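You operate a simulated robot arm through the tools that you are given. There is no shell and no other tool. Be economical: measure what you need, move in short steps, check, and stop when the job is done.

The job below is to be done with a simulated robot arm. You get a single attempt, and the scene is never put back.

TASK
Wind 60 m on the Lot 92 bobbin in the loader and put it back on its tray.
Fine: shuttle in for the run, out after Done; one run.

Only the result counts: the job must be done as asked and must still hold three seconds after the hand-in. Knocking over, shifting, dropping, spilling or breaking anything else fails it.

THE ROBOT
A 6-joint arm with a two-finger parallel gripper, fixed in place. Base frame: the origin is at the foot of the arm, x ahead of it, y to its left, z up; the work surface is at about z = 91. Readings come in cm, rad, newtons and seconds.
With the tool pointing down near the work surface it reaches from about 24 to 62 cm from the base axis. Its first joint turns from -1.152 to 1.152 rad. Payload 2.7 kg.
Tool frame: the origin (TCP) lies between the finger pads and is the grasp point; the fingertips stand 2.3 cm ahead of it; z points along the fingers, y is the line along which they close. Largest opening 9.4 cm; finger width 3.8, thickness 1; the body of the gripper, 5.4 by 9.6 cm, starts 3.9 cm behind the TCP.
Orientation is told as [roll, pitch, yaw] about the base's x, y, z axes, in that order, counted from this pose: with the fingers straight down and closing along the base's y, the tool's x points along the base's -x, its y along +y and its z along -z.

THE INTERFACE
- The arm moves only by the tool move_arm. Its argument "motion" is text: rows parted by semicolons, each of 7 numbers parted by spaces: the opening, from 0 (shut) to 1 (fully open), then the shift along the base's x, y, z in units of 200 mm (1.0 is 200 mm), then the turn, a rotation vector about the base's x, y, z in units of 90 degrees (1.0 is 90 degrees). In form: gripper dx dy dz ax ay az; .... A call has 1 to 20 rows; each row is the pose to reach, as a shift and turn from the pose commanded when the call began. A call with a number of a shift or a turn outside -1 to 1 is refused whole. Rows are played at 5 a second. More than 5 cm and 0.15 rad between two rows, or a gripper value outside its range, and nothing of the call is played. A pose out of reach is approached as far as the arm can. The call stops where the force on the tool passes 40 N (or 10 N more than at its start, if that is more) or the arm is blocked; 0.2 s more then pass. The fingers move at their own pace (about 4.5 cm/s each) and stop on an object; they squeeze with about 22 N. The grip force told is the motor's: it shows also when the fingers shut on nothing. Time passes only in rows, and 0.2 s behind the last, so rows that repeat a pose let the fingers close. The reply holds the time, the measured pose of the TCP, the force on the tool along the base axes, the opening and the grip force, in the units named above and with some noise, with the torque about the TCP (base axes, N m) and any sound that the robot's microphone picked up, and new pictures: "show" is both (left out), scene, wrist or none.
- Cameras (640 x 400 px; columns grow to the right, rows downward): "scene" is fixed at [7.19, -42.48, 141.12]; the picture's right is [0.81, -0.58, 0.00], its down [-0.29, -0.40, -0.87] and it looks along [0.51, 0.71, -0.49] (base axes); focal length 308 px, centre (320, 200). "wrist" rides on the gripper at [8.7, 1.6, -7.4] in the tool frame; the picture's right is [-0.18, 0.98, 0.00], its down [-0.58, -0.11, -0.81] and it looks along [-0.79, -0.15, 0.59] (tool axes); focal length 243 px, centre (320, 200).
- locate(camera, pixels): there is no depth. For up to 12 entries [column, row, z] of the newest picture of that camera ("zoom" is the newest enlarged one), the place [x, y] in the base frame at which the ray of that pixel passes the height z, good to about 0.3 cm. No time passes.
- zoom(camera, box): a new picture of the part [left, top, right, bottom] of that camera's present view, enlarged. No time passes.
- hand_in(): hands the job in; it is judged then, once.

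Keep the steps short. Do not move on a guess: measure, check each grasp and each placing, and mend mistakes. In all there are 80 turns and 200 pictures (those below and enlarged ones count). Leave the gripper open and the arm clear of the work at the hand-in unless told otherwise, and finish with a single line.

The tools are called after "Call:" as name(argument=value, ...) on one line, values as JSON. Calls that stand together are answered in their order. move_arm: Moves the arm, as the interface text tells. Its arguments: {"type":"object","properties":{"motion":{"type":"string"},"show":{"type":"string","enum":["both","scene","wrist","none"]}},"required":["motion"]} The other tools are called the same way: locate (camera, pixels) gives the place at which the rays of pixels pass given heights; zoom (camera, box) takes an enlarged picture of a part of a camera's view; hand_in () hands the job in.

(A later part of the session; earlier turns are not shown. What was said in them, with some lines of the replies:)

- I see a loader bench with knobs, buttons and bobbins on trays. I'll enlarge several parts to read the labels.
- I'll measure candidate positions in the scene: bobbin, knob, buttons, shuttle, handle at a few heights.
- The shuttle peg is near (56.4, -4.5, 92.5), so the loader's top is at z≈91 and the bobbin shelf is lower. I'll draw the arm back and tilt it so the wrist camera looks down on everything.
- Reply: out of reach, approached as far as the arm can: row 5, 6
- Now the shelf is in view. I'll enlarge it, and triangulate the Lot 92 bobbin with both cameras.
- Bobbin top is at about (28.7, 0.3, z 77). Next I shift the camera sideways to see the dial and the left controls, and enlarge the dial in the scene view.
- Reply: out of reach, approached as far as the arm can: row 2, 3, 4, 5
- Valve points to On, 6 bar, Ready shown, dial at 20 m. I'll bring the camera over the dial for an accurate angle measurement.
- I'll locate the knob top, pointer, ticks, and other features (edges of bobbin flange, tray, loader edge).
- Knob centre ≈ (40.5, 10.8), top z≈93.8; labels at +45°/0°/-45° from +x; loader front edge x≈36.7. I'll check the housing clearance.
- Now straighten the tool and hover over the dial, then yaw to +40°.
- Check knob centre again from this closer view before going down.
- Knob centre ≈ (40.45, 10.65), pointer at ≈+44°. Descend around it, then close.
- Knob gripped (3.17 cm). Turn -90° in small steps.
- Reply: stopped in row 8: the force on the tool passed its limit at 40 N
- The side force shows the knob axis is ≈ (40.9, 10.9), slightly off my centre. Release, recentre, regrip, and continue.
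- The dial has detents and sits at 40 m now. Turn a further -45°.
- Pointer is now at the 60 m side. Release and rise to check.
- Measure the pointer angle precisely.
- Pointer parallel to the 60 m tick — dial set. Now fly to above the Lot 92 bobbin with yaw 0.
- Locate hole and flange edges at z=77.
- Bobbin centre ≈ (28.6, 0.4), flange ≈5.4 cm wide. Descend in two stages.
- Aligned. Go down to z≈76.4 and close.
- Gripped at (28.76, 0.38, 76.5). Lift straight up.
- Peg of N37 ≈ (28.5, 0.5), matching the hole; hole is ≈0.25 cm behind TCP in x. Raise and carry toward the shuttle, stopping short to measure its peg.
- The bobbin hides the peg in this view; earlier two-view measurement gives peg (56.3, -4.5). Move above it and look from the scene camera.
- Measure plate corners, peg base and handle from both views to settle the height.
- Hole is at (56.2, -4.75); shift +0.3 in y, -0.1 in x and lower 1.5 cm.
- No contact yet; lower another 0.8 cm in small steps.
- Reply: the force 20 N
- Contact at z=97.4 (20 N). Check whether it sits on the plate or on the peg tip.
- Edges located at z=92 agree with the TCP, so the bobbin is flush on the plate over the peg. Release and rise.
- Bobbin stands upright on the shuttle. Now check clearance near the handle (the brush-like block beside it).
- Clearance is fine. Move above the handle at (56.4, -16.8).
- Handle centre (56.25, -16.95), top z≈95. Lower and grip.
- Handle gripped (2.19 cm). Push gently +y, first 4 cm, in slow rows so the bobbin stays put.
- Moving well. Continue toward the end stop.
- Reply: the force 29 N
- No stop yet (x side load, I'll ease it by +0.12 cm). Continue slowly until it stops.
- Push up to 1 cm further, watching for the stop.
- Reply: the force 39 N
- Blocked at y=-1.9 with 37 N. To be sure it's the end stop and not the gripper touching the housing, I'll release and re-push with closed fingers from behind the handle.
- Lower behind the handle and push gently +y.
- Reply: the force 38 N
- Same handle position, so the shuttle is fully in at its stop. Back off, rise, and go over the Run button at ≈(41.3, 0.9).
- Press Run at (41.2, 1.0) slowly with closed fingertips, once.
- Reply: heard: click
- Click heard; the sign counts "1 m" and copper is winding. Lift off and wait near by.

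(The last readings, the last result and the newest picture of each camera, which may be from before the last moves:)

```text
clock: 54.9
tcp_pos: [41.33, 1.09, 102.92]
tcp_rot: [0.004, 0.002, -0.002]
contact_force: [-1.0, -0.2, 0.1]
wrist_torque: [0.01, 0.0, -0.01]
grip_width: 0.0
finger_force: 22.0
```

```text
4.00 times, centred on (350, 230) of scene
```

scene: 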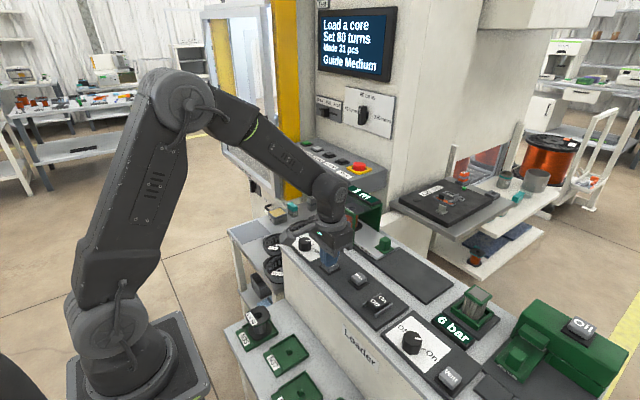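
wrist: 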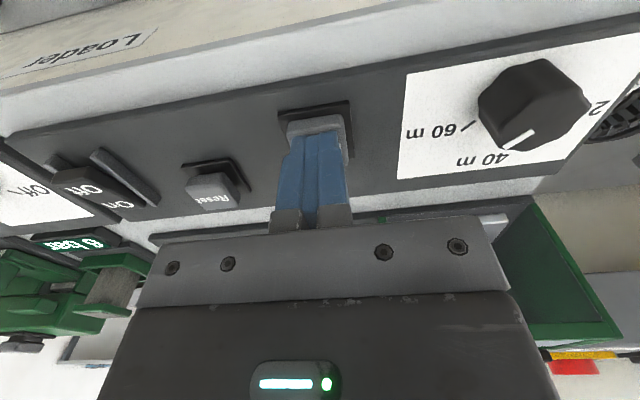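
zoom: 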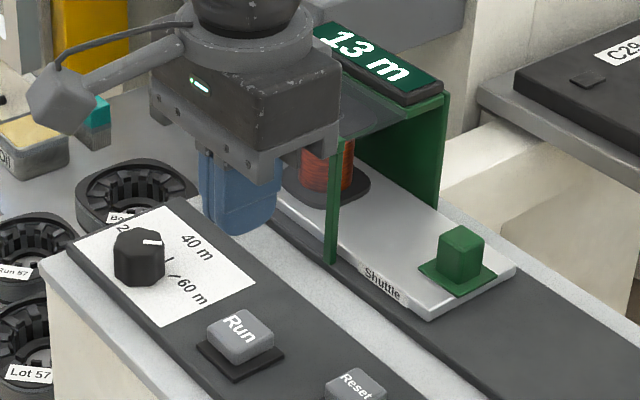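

13 m at 3 m/s, so about 16 s more. Wait, moving the arm to a waiting place clear of the shuttle.

Call:
move_arm(motion="0.5 0.1 -0.2 0.1 0 0 0; 0.5 0.2 -0.4 0.1 0 0 0; 0.5 0.3 -0.5 0.1 0 0 0; 0.5 0.3 -0.5 0.1 0 0 0; 0.5 0.3 -0.5 0.1 0 0 0; 0.5 0.3 -0.5 0.1 0 0 0; 0.5 0.3 -0.5 0.1 0 0 0; 0.5 0.3 -0.5 0.1 0 0 0; 0.5 0.3 -0.5 0.1 0 0 0; 0.5 0.3 -0.5 0.1 0 0 0; 0.5 0.3 -0.5 0.1 0 0 0; 0.5 0.3 -0.5 0.1 0 0 0; 0.5 0.3 -0.5 0.1 0 0 0; 0.5 0.3 -0.5 0.1 0 0 0; 0.5 0.3 -0.5 0.1 0 0 0; 0.5 0.3 -0.5 0.1 0 0 0; 0.5 0.3 -0.5 0.1 0 0 0; 0.5 0.3 -0.5 0.1 0 0 0; 0.5 0.3 -0.5 0.1 0 0 0; 0.5 0.3 -0.5 0.1 0 0 0", show="none")

Call:
move_arm(motion="0.5 0 0 0 0 0 0; 0.5 0 0 0 0 0 0; 0.5 0 0 0 0 0 0; 0.5 0 0 0 0 0 0; 0.5 0 0 0 0 0 0; 0.5 0 0 0 0 0 0; 0.5 0 0 0 0 0 0; 0.5 0 0 0 0 0 0; 0.5 0 0 0 0 0 0; 0.5 0 0 0 0 0 0; 0.5 0 0 0 0 0 0; 0.5 0 0 0 0 0 0; 0.5 0 0 0 0 0 0; 0.5 0 0 0 0 0 0; 0.5 0 0 0 0 0 0; 0.5 0 0 0 0 0 0; 0.5 0 0 0 0 0 0; 0.5 0 0 0 0 0 0; 0.5 0 0 0 0 0 0; 0.5 0 0 0 0 0 0", show="none")

Call:
move_arm(motion="0.5 0 0 0 0 0 0; 0.5 0 0 0 0 0 0; 0.5 0 0 0 0 0 0; 0.5 0 0 0 0 0 0; 0.5 0 0 0 0 0 0; 0.5 0 0 0 0 0 0; 0.5 0 0 0 0 0 0; 0.5 0 0 0 0 0 0; 0.5 0 0 0 0 0 0; 0.5 0 0 0 0 0 0; 0.5 0 0 0 0 0 0; 0.5 0 0 0 0 0 0; 0.5 0 0 0 0 0 0; 0.5 0 0 0 0 0 0; 0.5 0 0 0 0 0 0; 0.5 0 0 0 0 0 0; 0.5 0 0 0 0 0 0; 0.5 0 0 0 0 0 0; 0.5 0 0 0 0 0 0; 0.5 0 0 0 0 0 0", show="none")

Call:
move_arm(motion="0.5 0 0 0 0 0 0; 0.5 0 0 0 0 0 0; 0.5 0 0 0 0 0 0; 0.5 0 0 0 0 0 0; 0.5 0 0 0 0 0 0; 0.5 0 0 0 0 0 0; 0.5 0 0 0 0 0 0; 0.5 0 0 0 0 0 0; 0.5 0 0 0 0 0 0; 0.5 0 0 0 0 0 0; 0.5 0 0 0 0 0 0; 0.5 0 0 0 0 0 0; 0.5 0 0 0 0 0 0; 0.5 0 0 0 0 0 0; 0.5 0 0 0 0 0 0; 0.5 0 0 0 0 0 0; 0.5 0 0 0 0 0 0; 0.5 0 0 0 0 0 0; 0.5 0 0 0 0 0 0; 0.5 0 0 0 0 0 0")

Call:
zoom(camera="scene", box=[310, 170, 430, 270])

```text
clock: 59.1
tcp_pos: [47.31, -8.8, 104.79]
tcp_rot: [0.003, 0.001, -0.002]
contact_force: [-0.4, 0.0, -0.1]
wrist_torque: [0.0, 0.0, 0.02]
grip_width: 4.71
finger_force: 0.0
```

```text
clock: 63.3
tcp_pos: [47.29, -8.89, 104.74]
tcp_rot: [0.002, 0.002, -0.003]
contact_force: [-0.2, -0.2, 0.2]
wrist_torque: [0.0, 0.01, 0.02]
grip_width: 4.71
finger_force: 0.1
```

```text
clock: 67.5
tcp_pos: [47.31, -8.95, 104.88]
tcp_rot: [0.003, 0.002, -0.001]
contact_force: [0.5, 0.1, 0.5]
wrist_torque: [0.01, -0.01, 0.03]
grip_width: 4.73
finger_force: 0.1
```

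```text
clock: 71.7
tcp_pos: [47.25, -8.89, 104.9]
tcp_rot: [0.003, 0.001, -0.001]
contact_force: [0.0, -0.4, 0.5]
wrist_torque: [-0.02, 0.02, -0.02]
grip_width: 4.68
finger_force: 0.2
```

scene: 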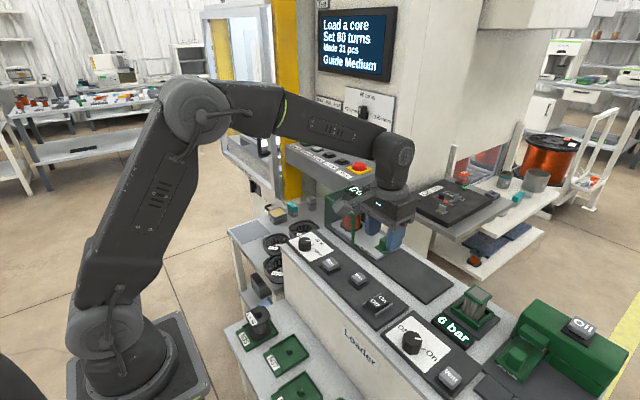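
wrist: 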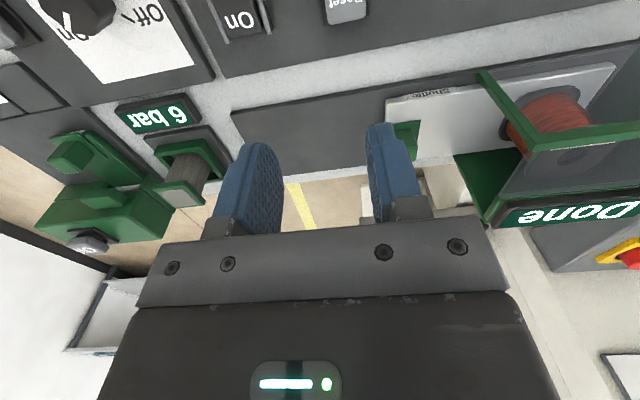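

```text
4.00 times, centred on (370, 220) of scene
```

zoom: 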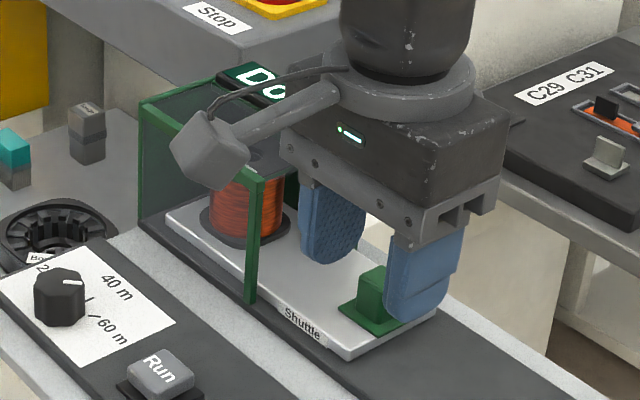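

Sign shows "Done". Regrip the handle at (56.3, -2.0).

Call:
move_arm(motion="0.5 0.2 0.05 0 0 0 0; 0.5 0.35 0.2 0 0 0 0; 0.5 0.452 0.335 0 0 0 0; 0.5 0.452 0.335 -0.2 0 0 0; 0.5 0.452 0.335 -0.4 0 0 0; 0.5 0.452 0.335 -0.485 0 0 0; 0.5 0.452 0.338 -0.485 0 0 0; 0.1 0.452 0.338 -0.485 0 0 0; 0.1 0.452 0.338 -0.485 0 0 0; 0.1 0.452 0.338 -0.485 0 0 0; 0.1 0.452 0.338 -0.485 0 0 0")

```text
clock: 74.1
tcp_pos: [56.26, -2.13, 94.99]
tcp_rot: [0.002, 0.002, 0.001]
contact_force: [-0.7, 3.2, -3.2]
wrist_torque: [-0.39, -0.53, 0.18]
grip_width: 2.17
finger_force: 45.0
```

scene: 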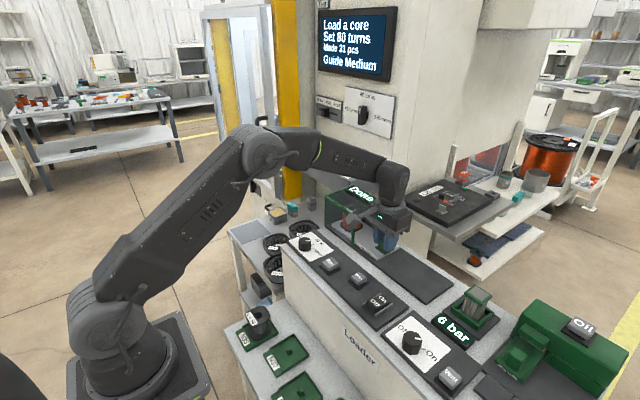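
wrist: 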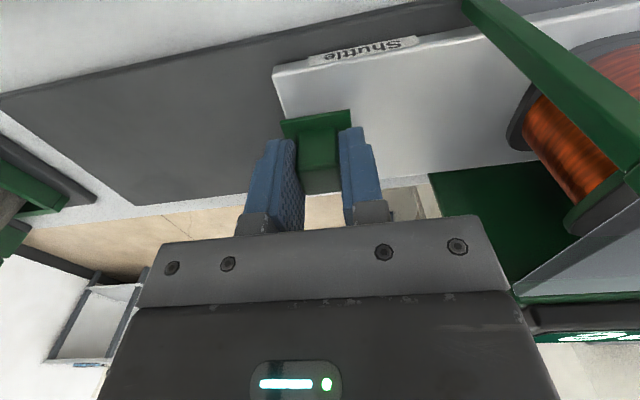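

Handle gripped. Pull the shuttle out slowly.

Call:
move_arm(motion="0.1 0 -0.02 0 0 0 0; 0.1 0 -0.05 0 0 0 0; 0.1 0 -0.09 0 0 0 0; 0.1 0 -0.14 0 0 0 0; 0.1 0 -0.19 0 0 0 0; 0.1 0 -0.24 0 0 0 0; 0.1 0 -0.29 0 0 0 0; 0.1 0 -0.34 0 0 0 0; 0.1 0 -0.39 0 0 0 0; 0.1 0 -0.44 0 0 0 0; 0.1 0 -0.49 0 0 0 0; 0.1 0 -0.54 0 0 0 0; 0.1 0 -0.59 0 0 0 0; 0.1 0 -0.64 0 0 0 0; 0.1 0 -0.68 0 0 0 0; 0.1 0 -0.71 0 0 0 0; 0.1 0 -0.73 0 0 0 0; 0.1 0 -0.73 0 0 0 0")

```text
clock: 77.9
tcp_pos: [56.32, -16.71, 95.1]
tcp_rot: [0.004, 0.002, 0.0]
contact_force: [-2.3, 1.3, -6.4]
wrist_torque: [-0.59, -0.05, 0.62]
grip_width: 2.17
finger_force: 44.6
```

scene: 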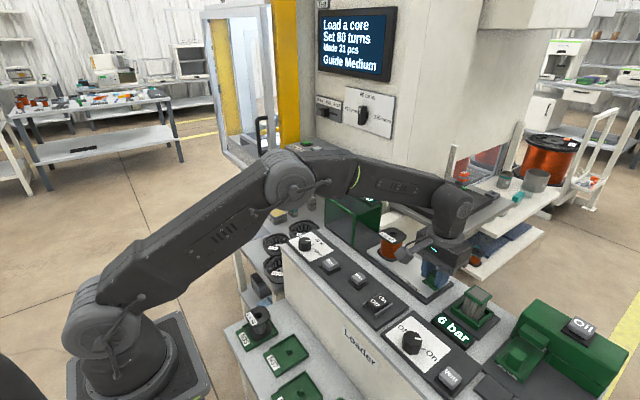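
wrist: 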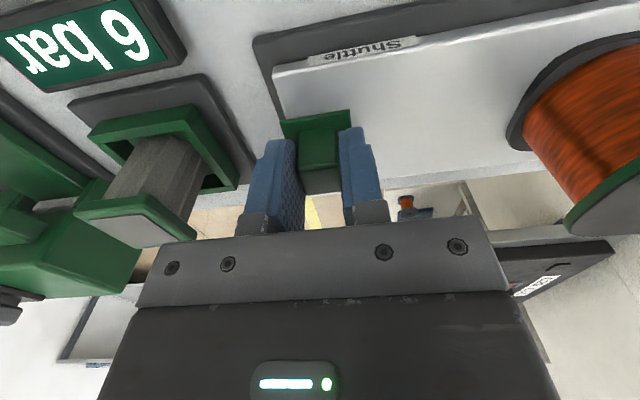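

Pull the last few millimetres to the outer stop.

Call:
move_arm(motion="0.1 0 -0.006 0 0 0 0; 0.1 0 -0.012 0 0 0 0; 0.1 0 -0.018 0 0 0 0; 0.1 0 -0.022 0 0 0 0; 0.1 0 -0.022 0 0 0 0", show="none")

Call:
zoom(camera="scene", box=[350, 190, 470, 300])

```text
clock: 79.1
tcp_pos: [56.35, -17.13, 94.99]
tcp_rot: [0.005, 0.005, 0.0]
contact_force: [-9.8, 15.7, -1.4]
wrist_torque: [-0.56, 0.24, 0.16]
grip_width: 2.16
finger_force: 44.5
```

```text
3.64 times, centred on (410, 245) of scene
```

zoom: 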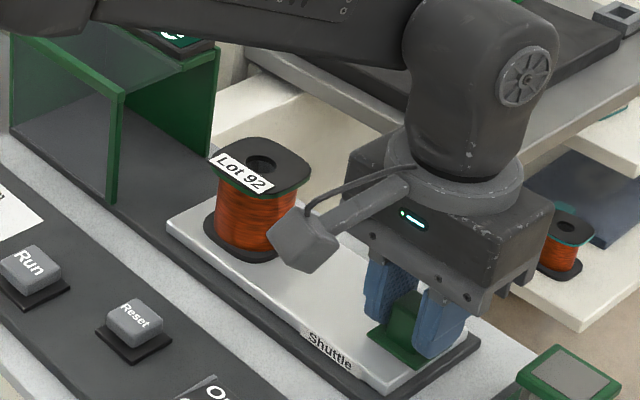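

At the outer stop. Release, rise and go above the wound bobbin.

Call:
move_arm(motion="0.5 0 0 0 0 0 0; 0.5 0 0 0 0 0 0; 0.5 0 0 0 0 0 0; 0.5 0 0 0.15 0 0 0; 0.5 0 0 0.35 0 0 0; 0.75 0 0 0.4 0 0 0; 0.75 0 0.2 0.4 0 0 0; 0.75 0 0.4 0.4 0 0 0; 0.75 0 0.6 0.4 0 0 0; 0.75 0 0.637 0.4 0 0 0; 0.75 0 0.637 0.4 0 0 0")

Call:
zoom(camera="wrist", box=[240, 60, 400, 200])

```text
clock: 81.5
tcp_pos: [56.32, -4.5, 103.02]
tcp_rot: [0.004, 0.0, -0.002]
contact_force: [-0.3, 0.5, 1.4]
wrist_torque: [0.03, -0.01, 0.0]
grip_width: 7.06
finger_force: 0.0
```

scene: 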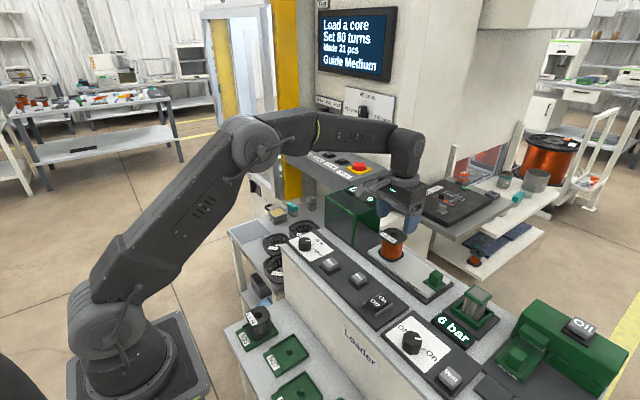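
wrist: 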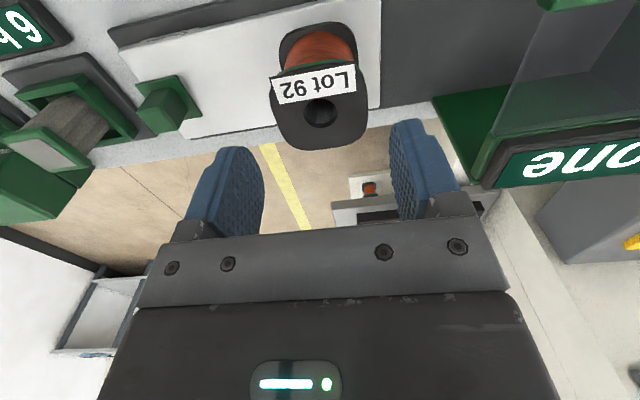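

```text
2.86 times, centred on (320, 130) of wrist
```

zoom: 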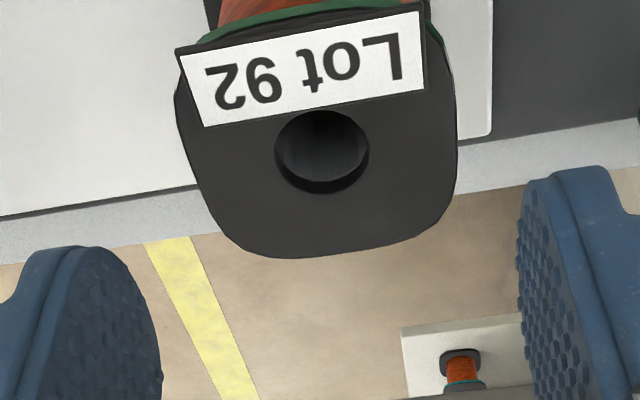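

Call:
locate(camera="zoom", pixels=[[321, 150, 97.4], [178, 120, 97.4], [455, 110, 97.4], [330, 255, 97.4]])

```text
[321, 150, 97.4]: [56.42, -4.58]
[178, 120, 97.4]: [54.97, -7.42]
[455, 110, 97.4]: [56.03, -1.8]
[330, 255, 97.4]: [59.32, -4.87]
```

Aligned within tolerance. Lower to z≈97.3 and grip the top flange.

Call:
move_arm(motion="0.75 0 0 -0.1 0 0 0; 0.75 0 0 -0.2 0 0 0; 0.75 0 0 -0.284 0 0 0; 0.75 0 0 -0.284 0 0 0; 0.45 0 0 -0.284 0 0 0; 0.45 0 0 -0.284 0 0 0; 0.45 0 0 -0.284 0 0 0; 0.45 0 0 -0.284 0 0 0")

Call:
zoom(camera="wrist", box=[240, 50, 400, 240])

```text
clock: 83.3
tcp_pos: [56.35, -4.55, 97.48]
tcp_rot: [0.004, 0.001, -0.002]
contact_force: [1.3, -0.5, 0.6]
wrist_torque: [0.01, -0.03, 0.05]
grip_width: 5.57
finger_force: 22.6
```

scene: 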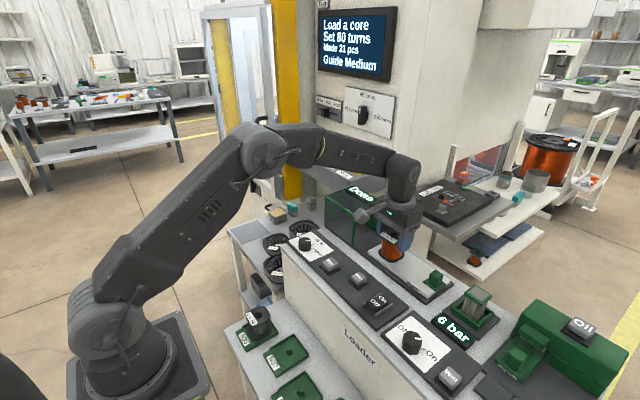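
wrist: 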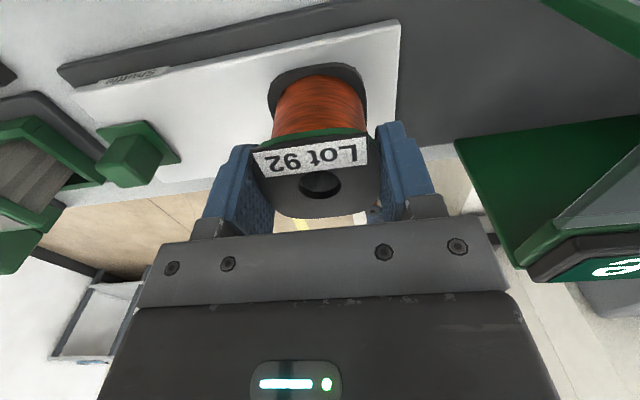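

```text
2.11 times, centred on (320, 145) of wrist
```

zoom: 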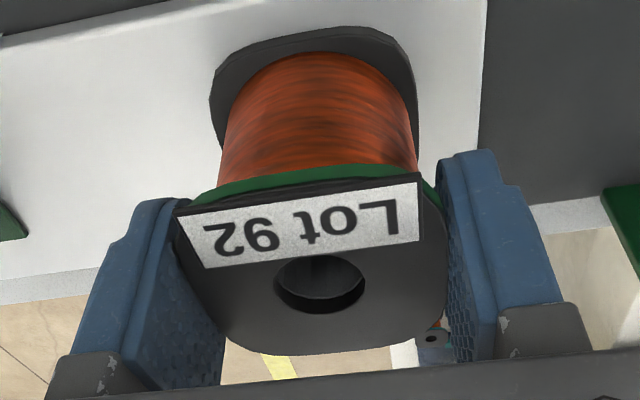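

Gripped (5.57 cm). Lift straight up first.

Call:
move_arm(motion="0.45 0 0 0.03 0 0 0; 0.45 0 0 0.1 0 0 0; 0.45 0 0 0.2 0 0 0; 0.45 0 0 0.35 0 0 0; 0.45 0 0 0.35 0 0 0")

Call:
zoom(camera="scene", box=[350, 190, 470, 300])

Call:
zoom(camera="wrist", box=[240, 50, 400, 240])

```text
clock: 84.5
tcp_pos: [56.35, -4.56, 104.53]
tcp_rot: [0.003, 0.002, -0.002]
contact_force: [0.3, -0.1, -3.9]
wrist_torque: [0.01, 0.0, -0.01]
grip_width: 5.56
finger_force: 21.9
```

scene: 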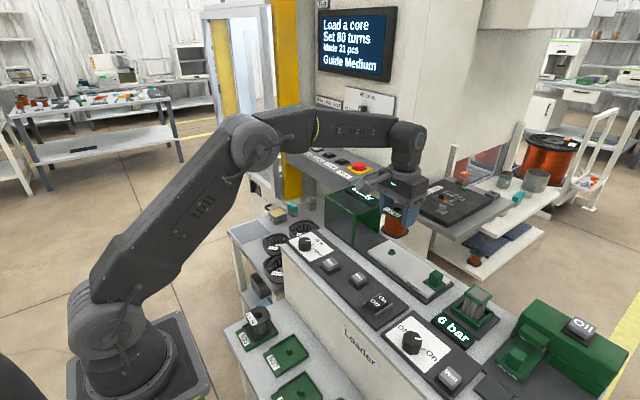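
wrist: 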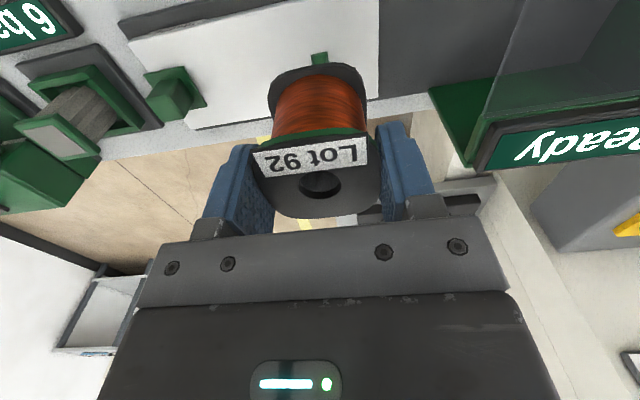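

```text
3.64 times, centred on (410, 245) of scene
```

zoom: 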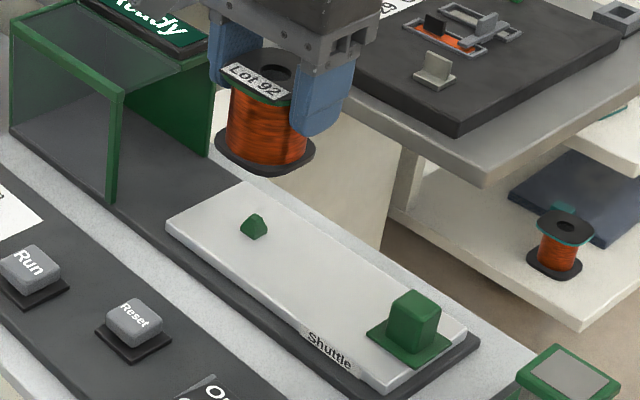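

```text
2.11 times, centred on (320, 145) of wrist
```

zoom: 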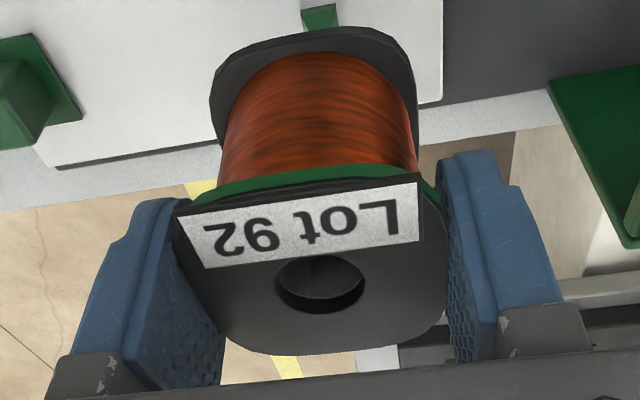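

Call:
locate(camera="wrist", pixels=[[320, 185, 104.5], [320, 182, 104.5]])

Call:
locate(camera="scene", pixels=[[397.9, 209.8, 104.5]])

```text
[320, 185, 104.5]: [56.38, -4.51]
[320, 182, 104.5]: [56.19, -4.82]
```

```text
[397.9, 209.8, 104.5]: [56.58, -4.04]
```

Hole is now ≈0.2 cm more forward relative to the TCP than before, so target TCP is (28.57, 0.43). Carry back above the N37 tray.

Call:
move_arm(motion="0.45 -0.2 0 0 0 0 0; 0.45 -0.4 0.04 0 0 0 0; 0.45 -0.6 0.1 0 0 0 0; 0.45 -0.8 0.16 0 0 0 0; 0.45 -0.95 0.22 0 0 0 0; 0.45 -0.95 0.22 0 0 0 0", show="none")

Call:
move_arm(motion="0.45 -0.2 0.02 0 0 0 0; 0.45 -0.4 0.03 0 0 0 0; 0.45 -0.439 0.03 0 0 0 0; 0.45 -0.439 0.03 -0.2 0 0 0; 0.45 -0.439 0.03 -0.4 0 0 0; 0.45 -0.439 0.03 -0.6 0 0 0; 0.45 -0.439 0.03 -0.8 0 0 0; 0.45 -0.439 0.03 -1 0 0 0; 0.45 -0.439 0.03 -1 0 0 0")

Call:
zoom(camera="scene", box=[230, 280, 350, 380])

Call:
zoom(camera="wrist", box=[220, 20, 420, 200])

```text
clock: 85.9
tcp_pos: [37.31, -0.23, 104.33]
tcp_rot: [0.002, 0.002, -0.003]
contact_force: [-1.0, 0.5, -2.3]
wrist_torque: [0.02, -0.01, -0.02]
grip_width: 5.55
finger_force: 21.9
```

```text
clock: 87.9
tcp_pos: [28.54, 0.43, 84.36]
tcp_rot: [0.003, 0.001, -0.003]
contact_force: [-0.7, 0.0, -3.7]
wrist_torque: [0.04, 0.0, 0.0]
grip_width: 5.54
finger_force: 22.2
```

scene: 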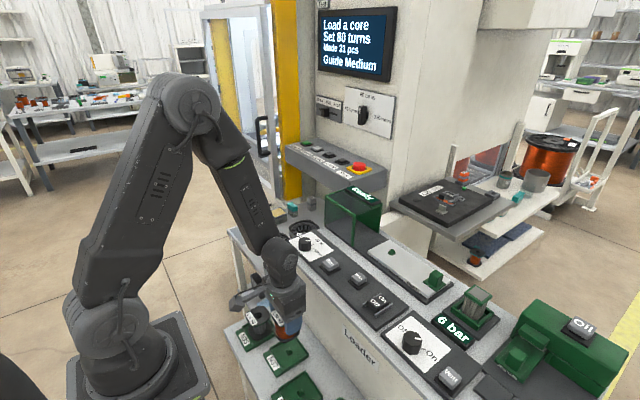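
wrist: 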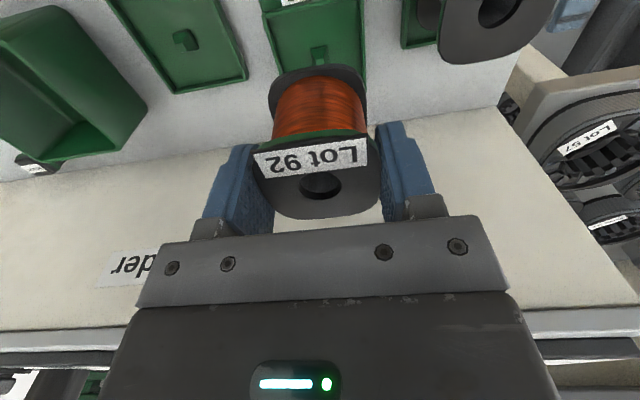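

```text
4.00 times, centred on (290, 330) of scene
```

zoom: 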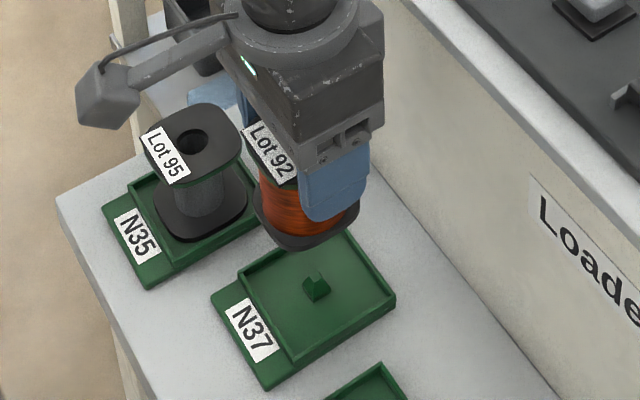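

```text
2.22 times, centred on (320, 110) of wrist
```

zoom: 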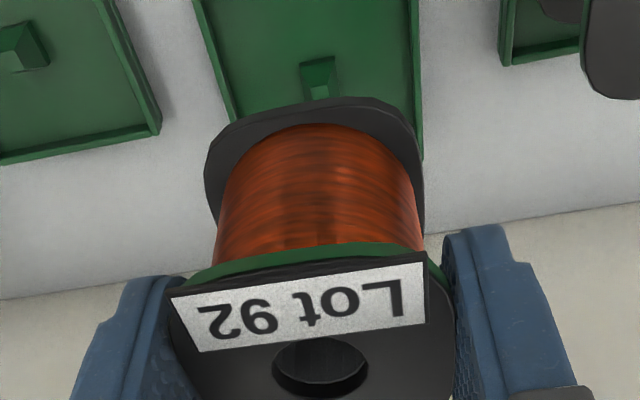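

Check peg position from both cameras.

Call:
locate(camera="wrist", pixels=[[320, 54, 71], [320, 54, 71.7]])

Call:
locate(camera="scene", pixels=[[289, 351.7, 71], [289, 351.7, 71.7]])

```text
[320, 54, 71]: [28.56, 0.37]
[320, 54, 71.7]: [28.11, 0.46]
```

```text
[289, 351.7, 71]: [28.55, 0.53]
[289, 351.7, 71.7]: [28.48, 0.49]
```

Peg at (28.55, 0.45), matches. Lower to just above seating.

Call:
move_arm(motion="0.45 0 0 -0.15 0 0 0; 0.45 0 0 -0.28 0 0 0; 0.45 0 0 -0.34 0 0 0; 0.45 0 0 -0.36 0 0 0; 0.45 0 0 -0.375 0 0 0; 0.45 0 0 -0.385 0 0 0; 0.45 0 0 -0.385 0 0 0")

Call:
zoom(camera="scene", box=[230, 280, 350, 380])

```text
clock: 89.5
tcp_pos: [28.64, 0.62, 76.8]
tcp_rot: [0.004, 0.002, -0.001]
contact_force: [0.1, -0.6, -3.2]
wrist_torque: [0.0, 0.0, 0.03]
grip_width: 5.56
finger_force: 22.1
```

scene: 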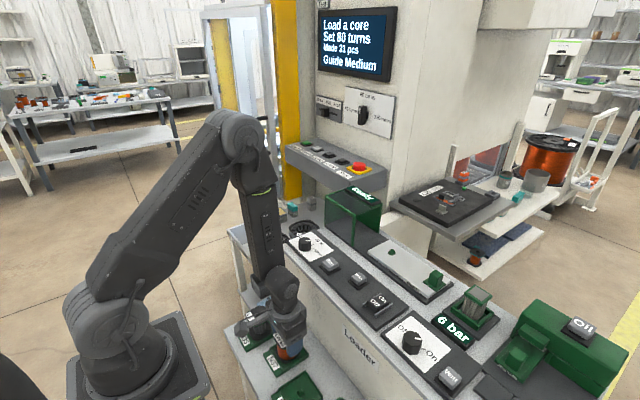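
wrist: 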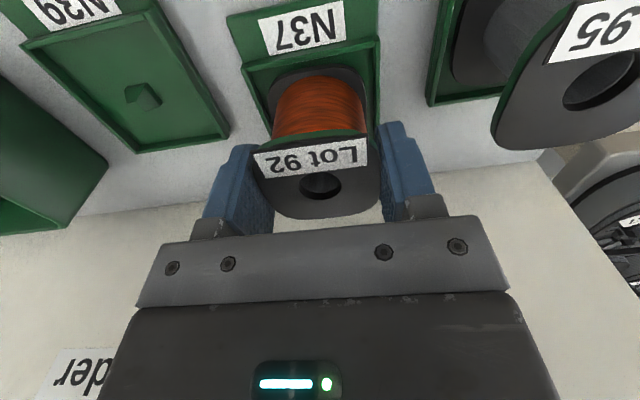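

```text
4.00 times, centred on (290, 330) of scene
```

zoom: 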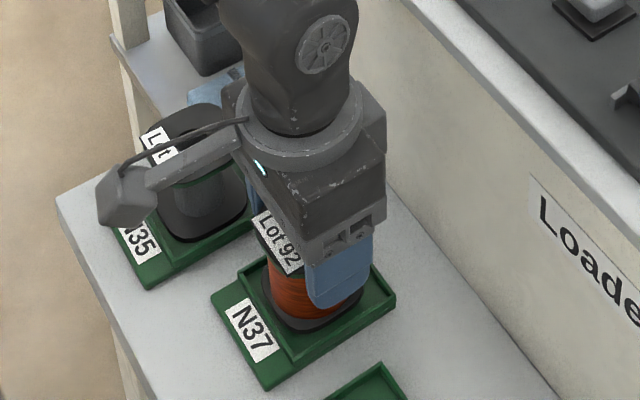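

No contact at 76.8 though the peg must already be in the hole. Creep down the last 3 mm.

Call:
move_arm(motion="0.45 0 0 -0.005 0 0 0; 0.45 0 0 -0.01 0 0 0; 0.45 0 0 -0.013 0 0 0; 0.45 0 0 -0.013 0 0 0", show="none")

```text
clock: 90.5
tcp_pos: [28.66, 0.5, 76.48]
tcp_rot: [0.004, 0.0, 0.0]
contact_force: [0.3, 0.3, -3.3]
wrist_torque: [0.02, 0.0, 0.01]
grip_width: 5.54
finger_force: 22.2
```

Call:
move_arm(motion="0.45 0 0 -0.004 0 0 0; 0.45 0 0 -0.008 0 0 0; 0.45 0 0 -0.008 0 0 0", show="none")

```text
clock: 91.3
tcp_pos: [28.51, 0.49, 76.12]
tcp_rot: [0.003, 0.002, 0.0]
contact_force: [-0.6, 0.7, -4.1]
wrist_torque: [0.0, -0.02, 0.03]
grip_width: 5.55
finger_force: 22.0
```

Still no contact (bobbin slid slightly in the grip on the shuttle). Keep creeping.

Call:
move_arm(motion="0.45 0 0 -0.004 0 0 0; 0.45 0 0 -0.008 0 0 0; 0.45 0 0 -0.008 0 0 0", show="none")

Call:
zoom(camera="scene", box=[255, 310, 325, 375])

```text
clock: 92.1
tcp_pos: [28.73, 0.5, 76.03]
tcp_rot: [0.004, 0.0, -0.002]
contact_force: [1.6, -0.5, -2.2]
wrist_torque: [0.02, -0.07, -0.02]
grip_width: 5.55
finger_force: 22.1
```

```text
6.15 times, centred on (290, 342) of scene
```

zoom: 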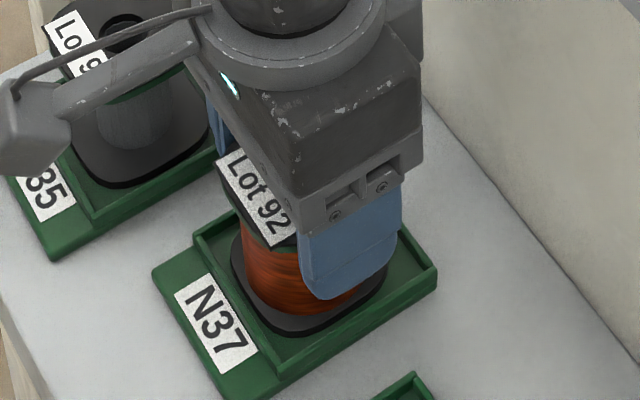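

Force is beginning to unload (-2.2 vs -3.7). One more millimetre or so.

Call:
move_arm(motion="0.45 0 0 -0.004 0 0 0; 0.45 0 0 -0.007 0 0 0; 0.45 0 0 -0.007 0 0 0", show="none")

```text
clock: 92.9
tcp_pos: [28.56, 0.6, 76.01]
tcp_rot: [0.002, 0.0, 0.0]
contact_force: [-1.2, 1.4, 21.4]
wrist_torque: [0.02, 0.01, 0.08]
grip_width: 5.56
finger_force: 22.0
```

Seated (contact 21 N). Ease off, open and rise.

Call:
move_arm(motion="0.45 0 0 0.005 0 0 0; 0.5 0 0 0.005 0 0 0; 0.62 0 0 0.005 0 0 0; 0.75 0 0 0.005 0 0 0; 0.75 0 0 0.005 0 0 0; 0.75 0 0 0.1 0 0 0; 0.75 0 0 0.3 0 0 0; 0.75 0 0 0.5 0 0 0; 0.75 0 0 0.7 0 0 0; 0.75 0 0 0.9 0 0 0; 0.75 0 0 0.9 0 0 0")

Call:
zoom(camera="scene", box=[230, 290, 330, 380])

Call:
zoom(camera="wrist", box=[220, 0, 420, 125])

```text
clock: 95.3
tcp_pos: [28.53, 0.54, 94.1]
tcp_rot: [0.003, 0.002, 0.001]
contact_force: [0.0, 0.6, 0.3]
wrist_torque: [0.0, 0.02, 0.01]
grip_width: 7.06
finger_force: 0.1
```

scene: 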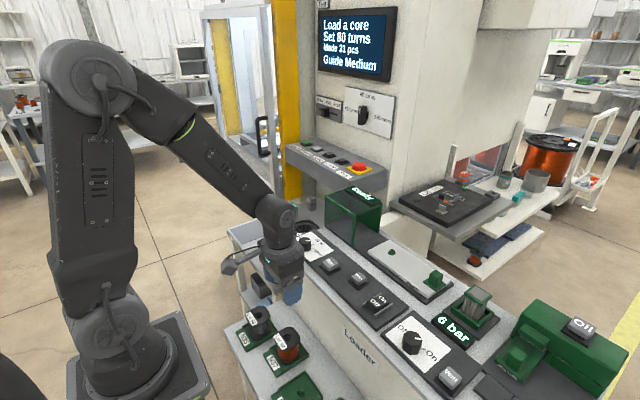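
wrist: 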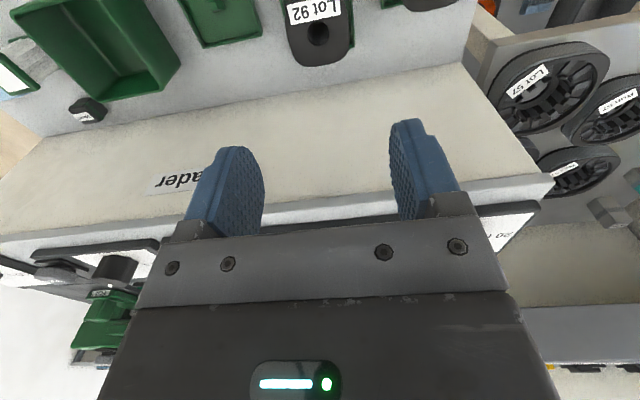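

```text
4.44 times, centred on (280, 335) of scene
```

zoom: 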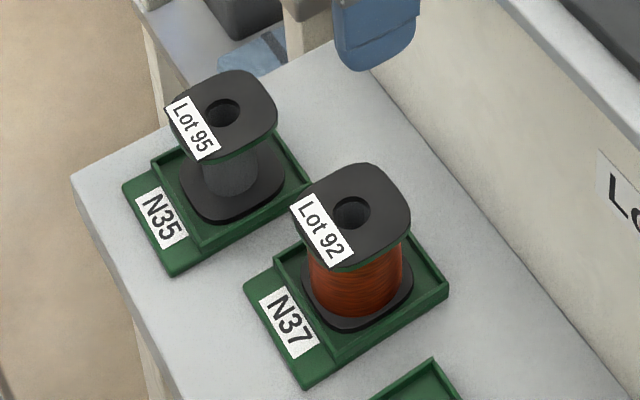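

```text
3.20 times, centred on (320, 62) of wrist
```

zoom: 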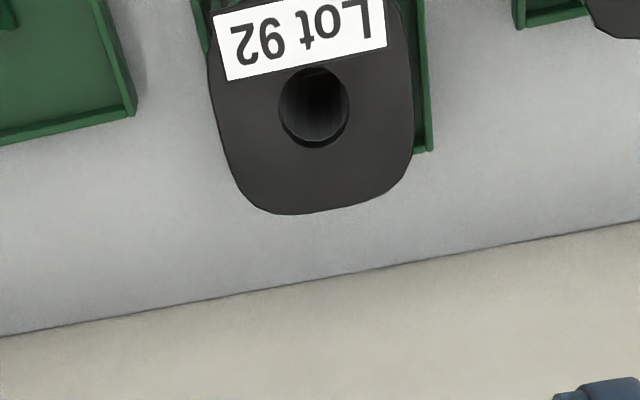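

Lot 92 sits wound and upright on tray N37, and the shuttle is out. Raise the arm clear, open fully and check once.

Call:
move_arm(motion="1 0 0 0.2 0 0 0; 1 0.1 0 0.4 0 0 0; 1 0.2 0 0.6 0 0 0; 1 0.2 0 0.6 0 0 0", show="scene")

```text
clock: 96.3
tcp_pos: [32.57, 0.53, 105.99]
tcp_rot: [0.004, 0.003, -0.001]
contact_force: [-0.3, 0.4, -0.9]
wrist_torque: [0.01, -0.01, 0.0]
grip_width: 9.37
finger_force: 0.2
```

scene: 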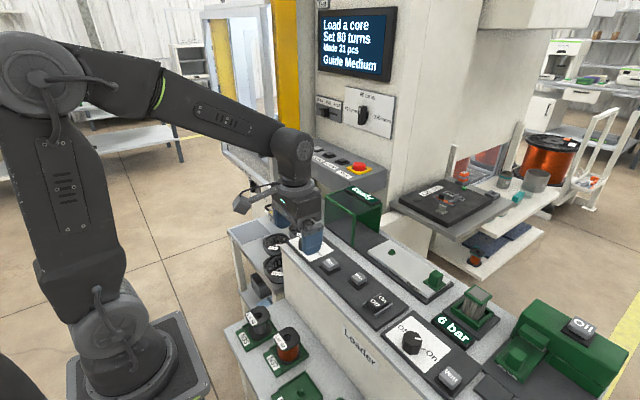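

All is in place; handing in.

Call:
hand_in()

```text
The job is handed in.
```

The Lot 92 bobbin was wound in one run with the dial at 60 m, the loader showed Done, and the bobbin is back on tray N37 with the shuttle out and the arm clear.
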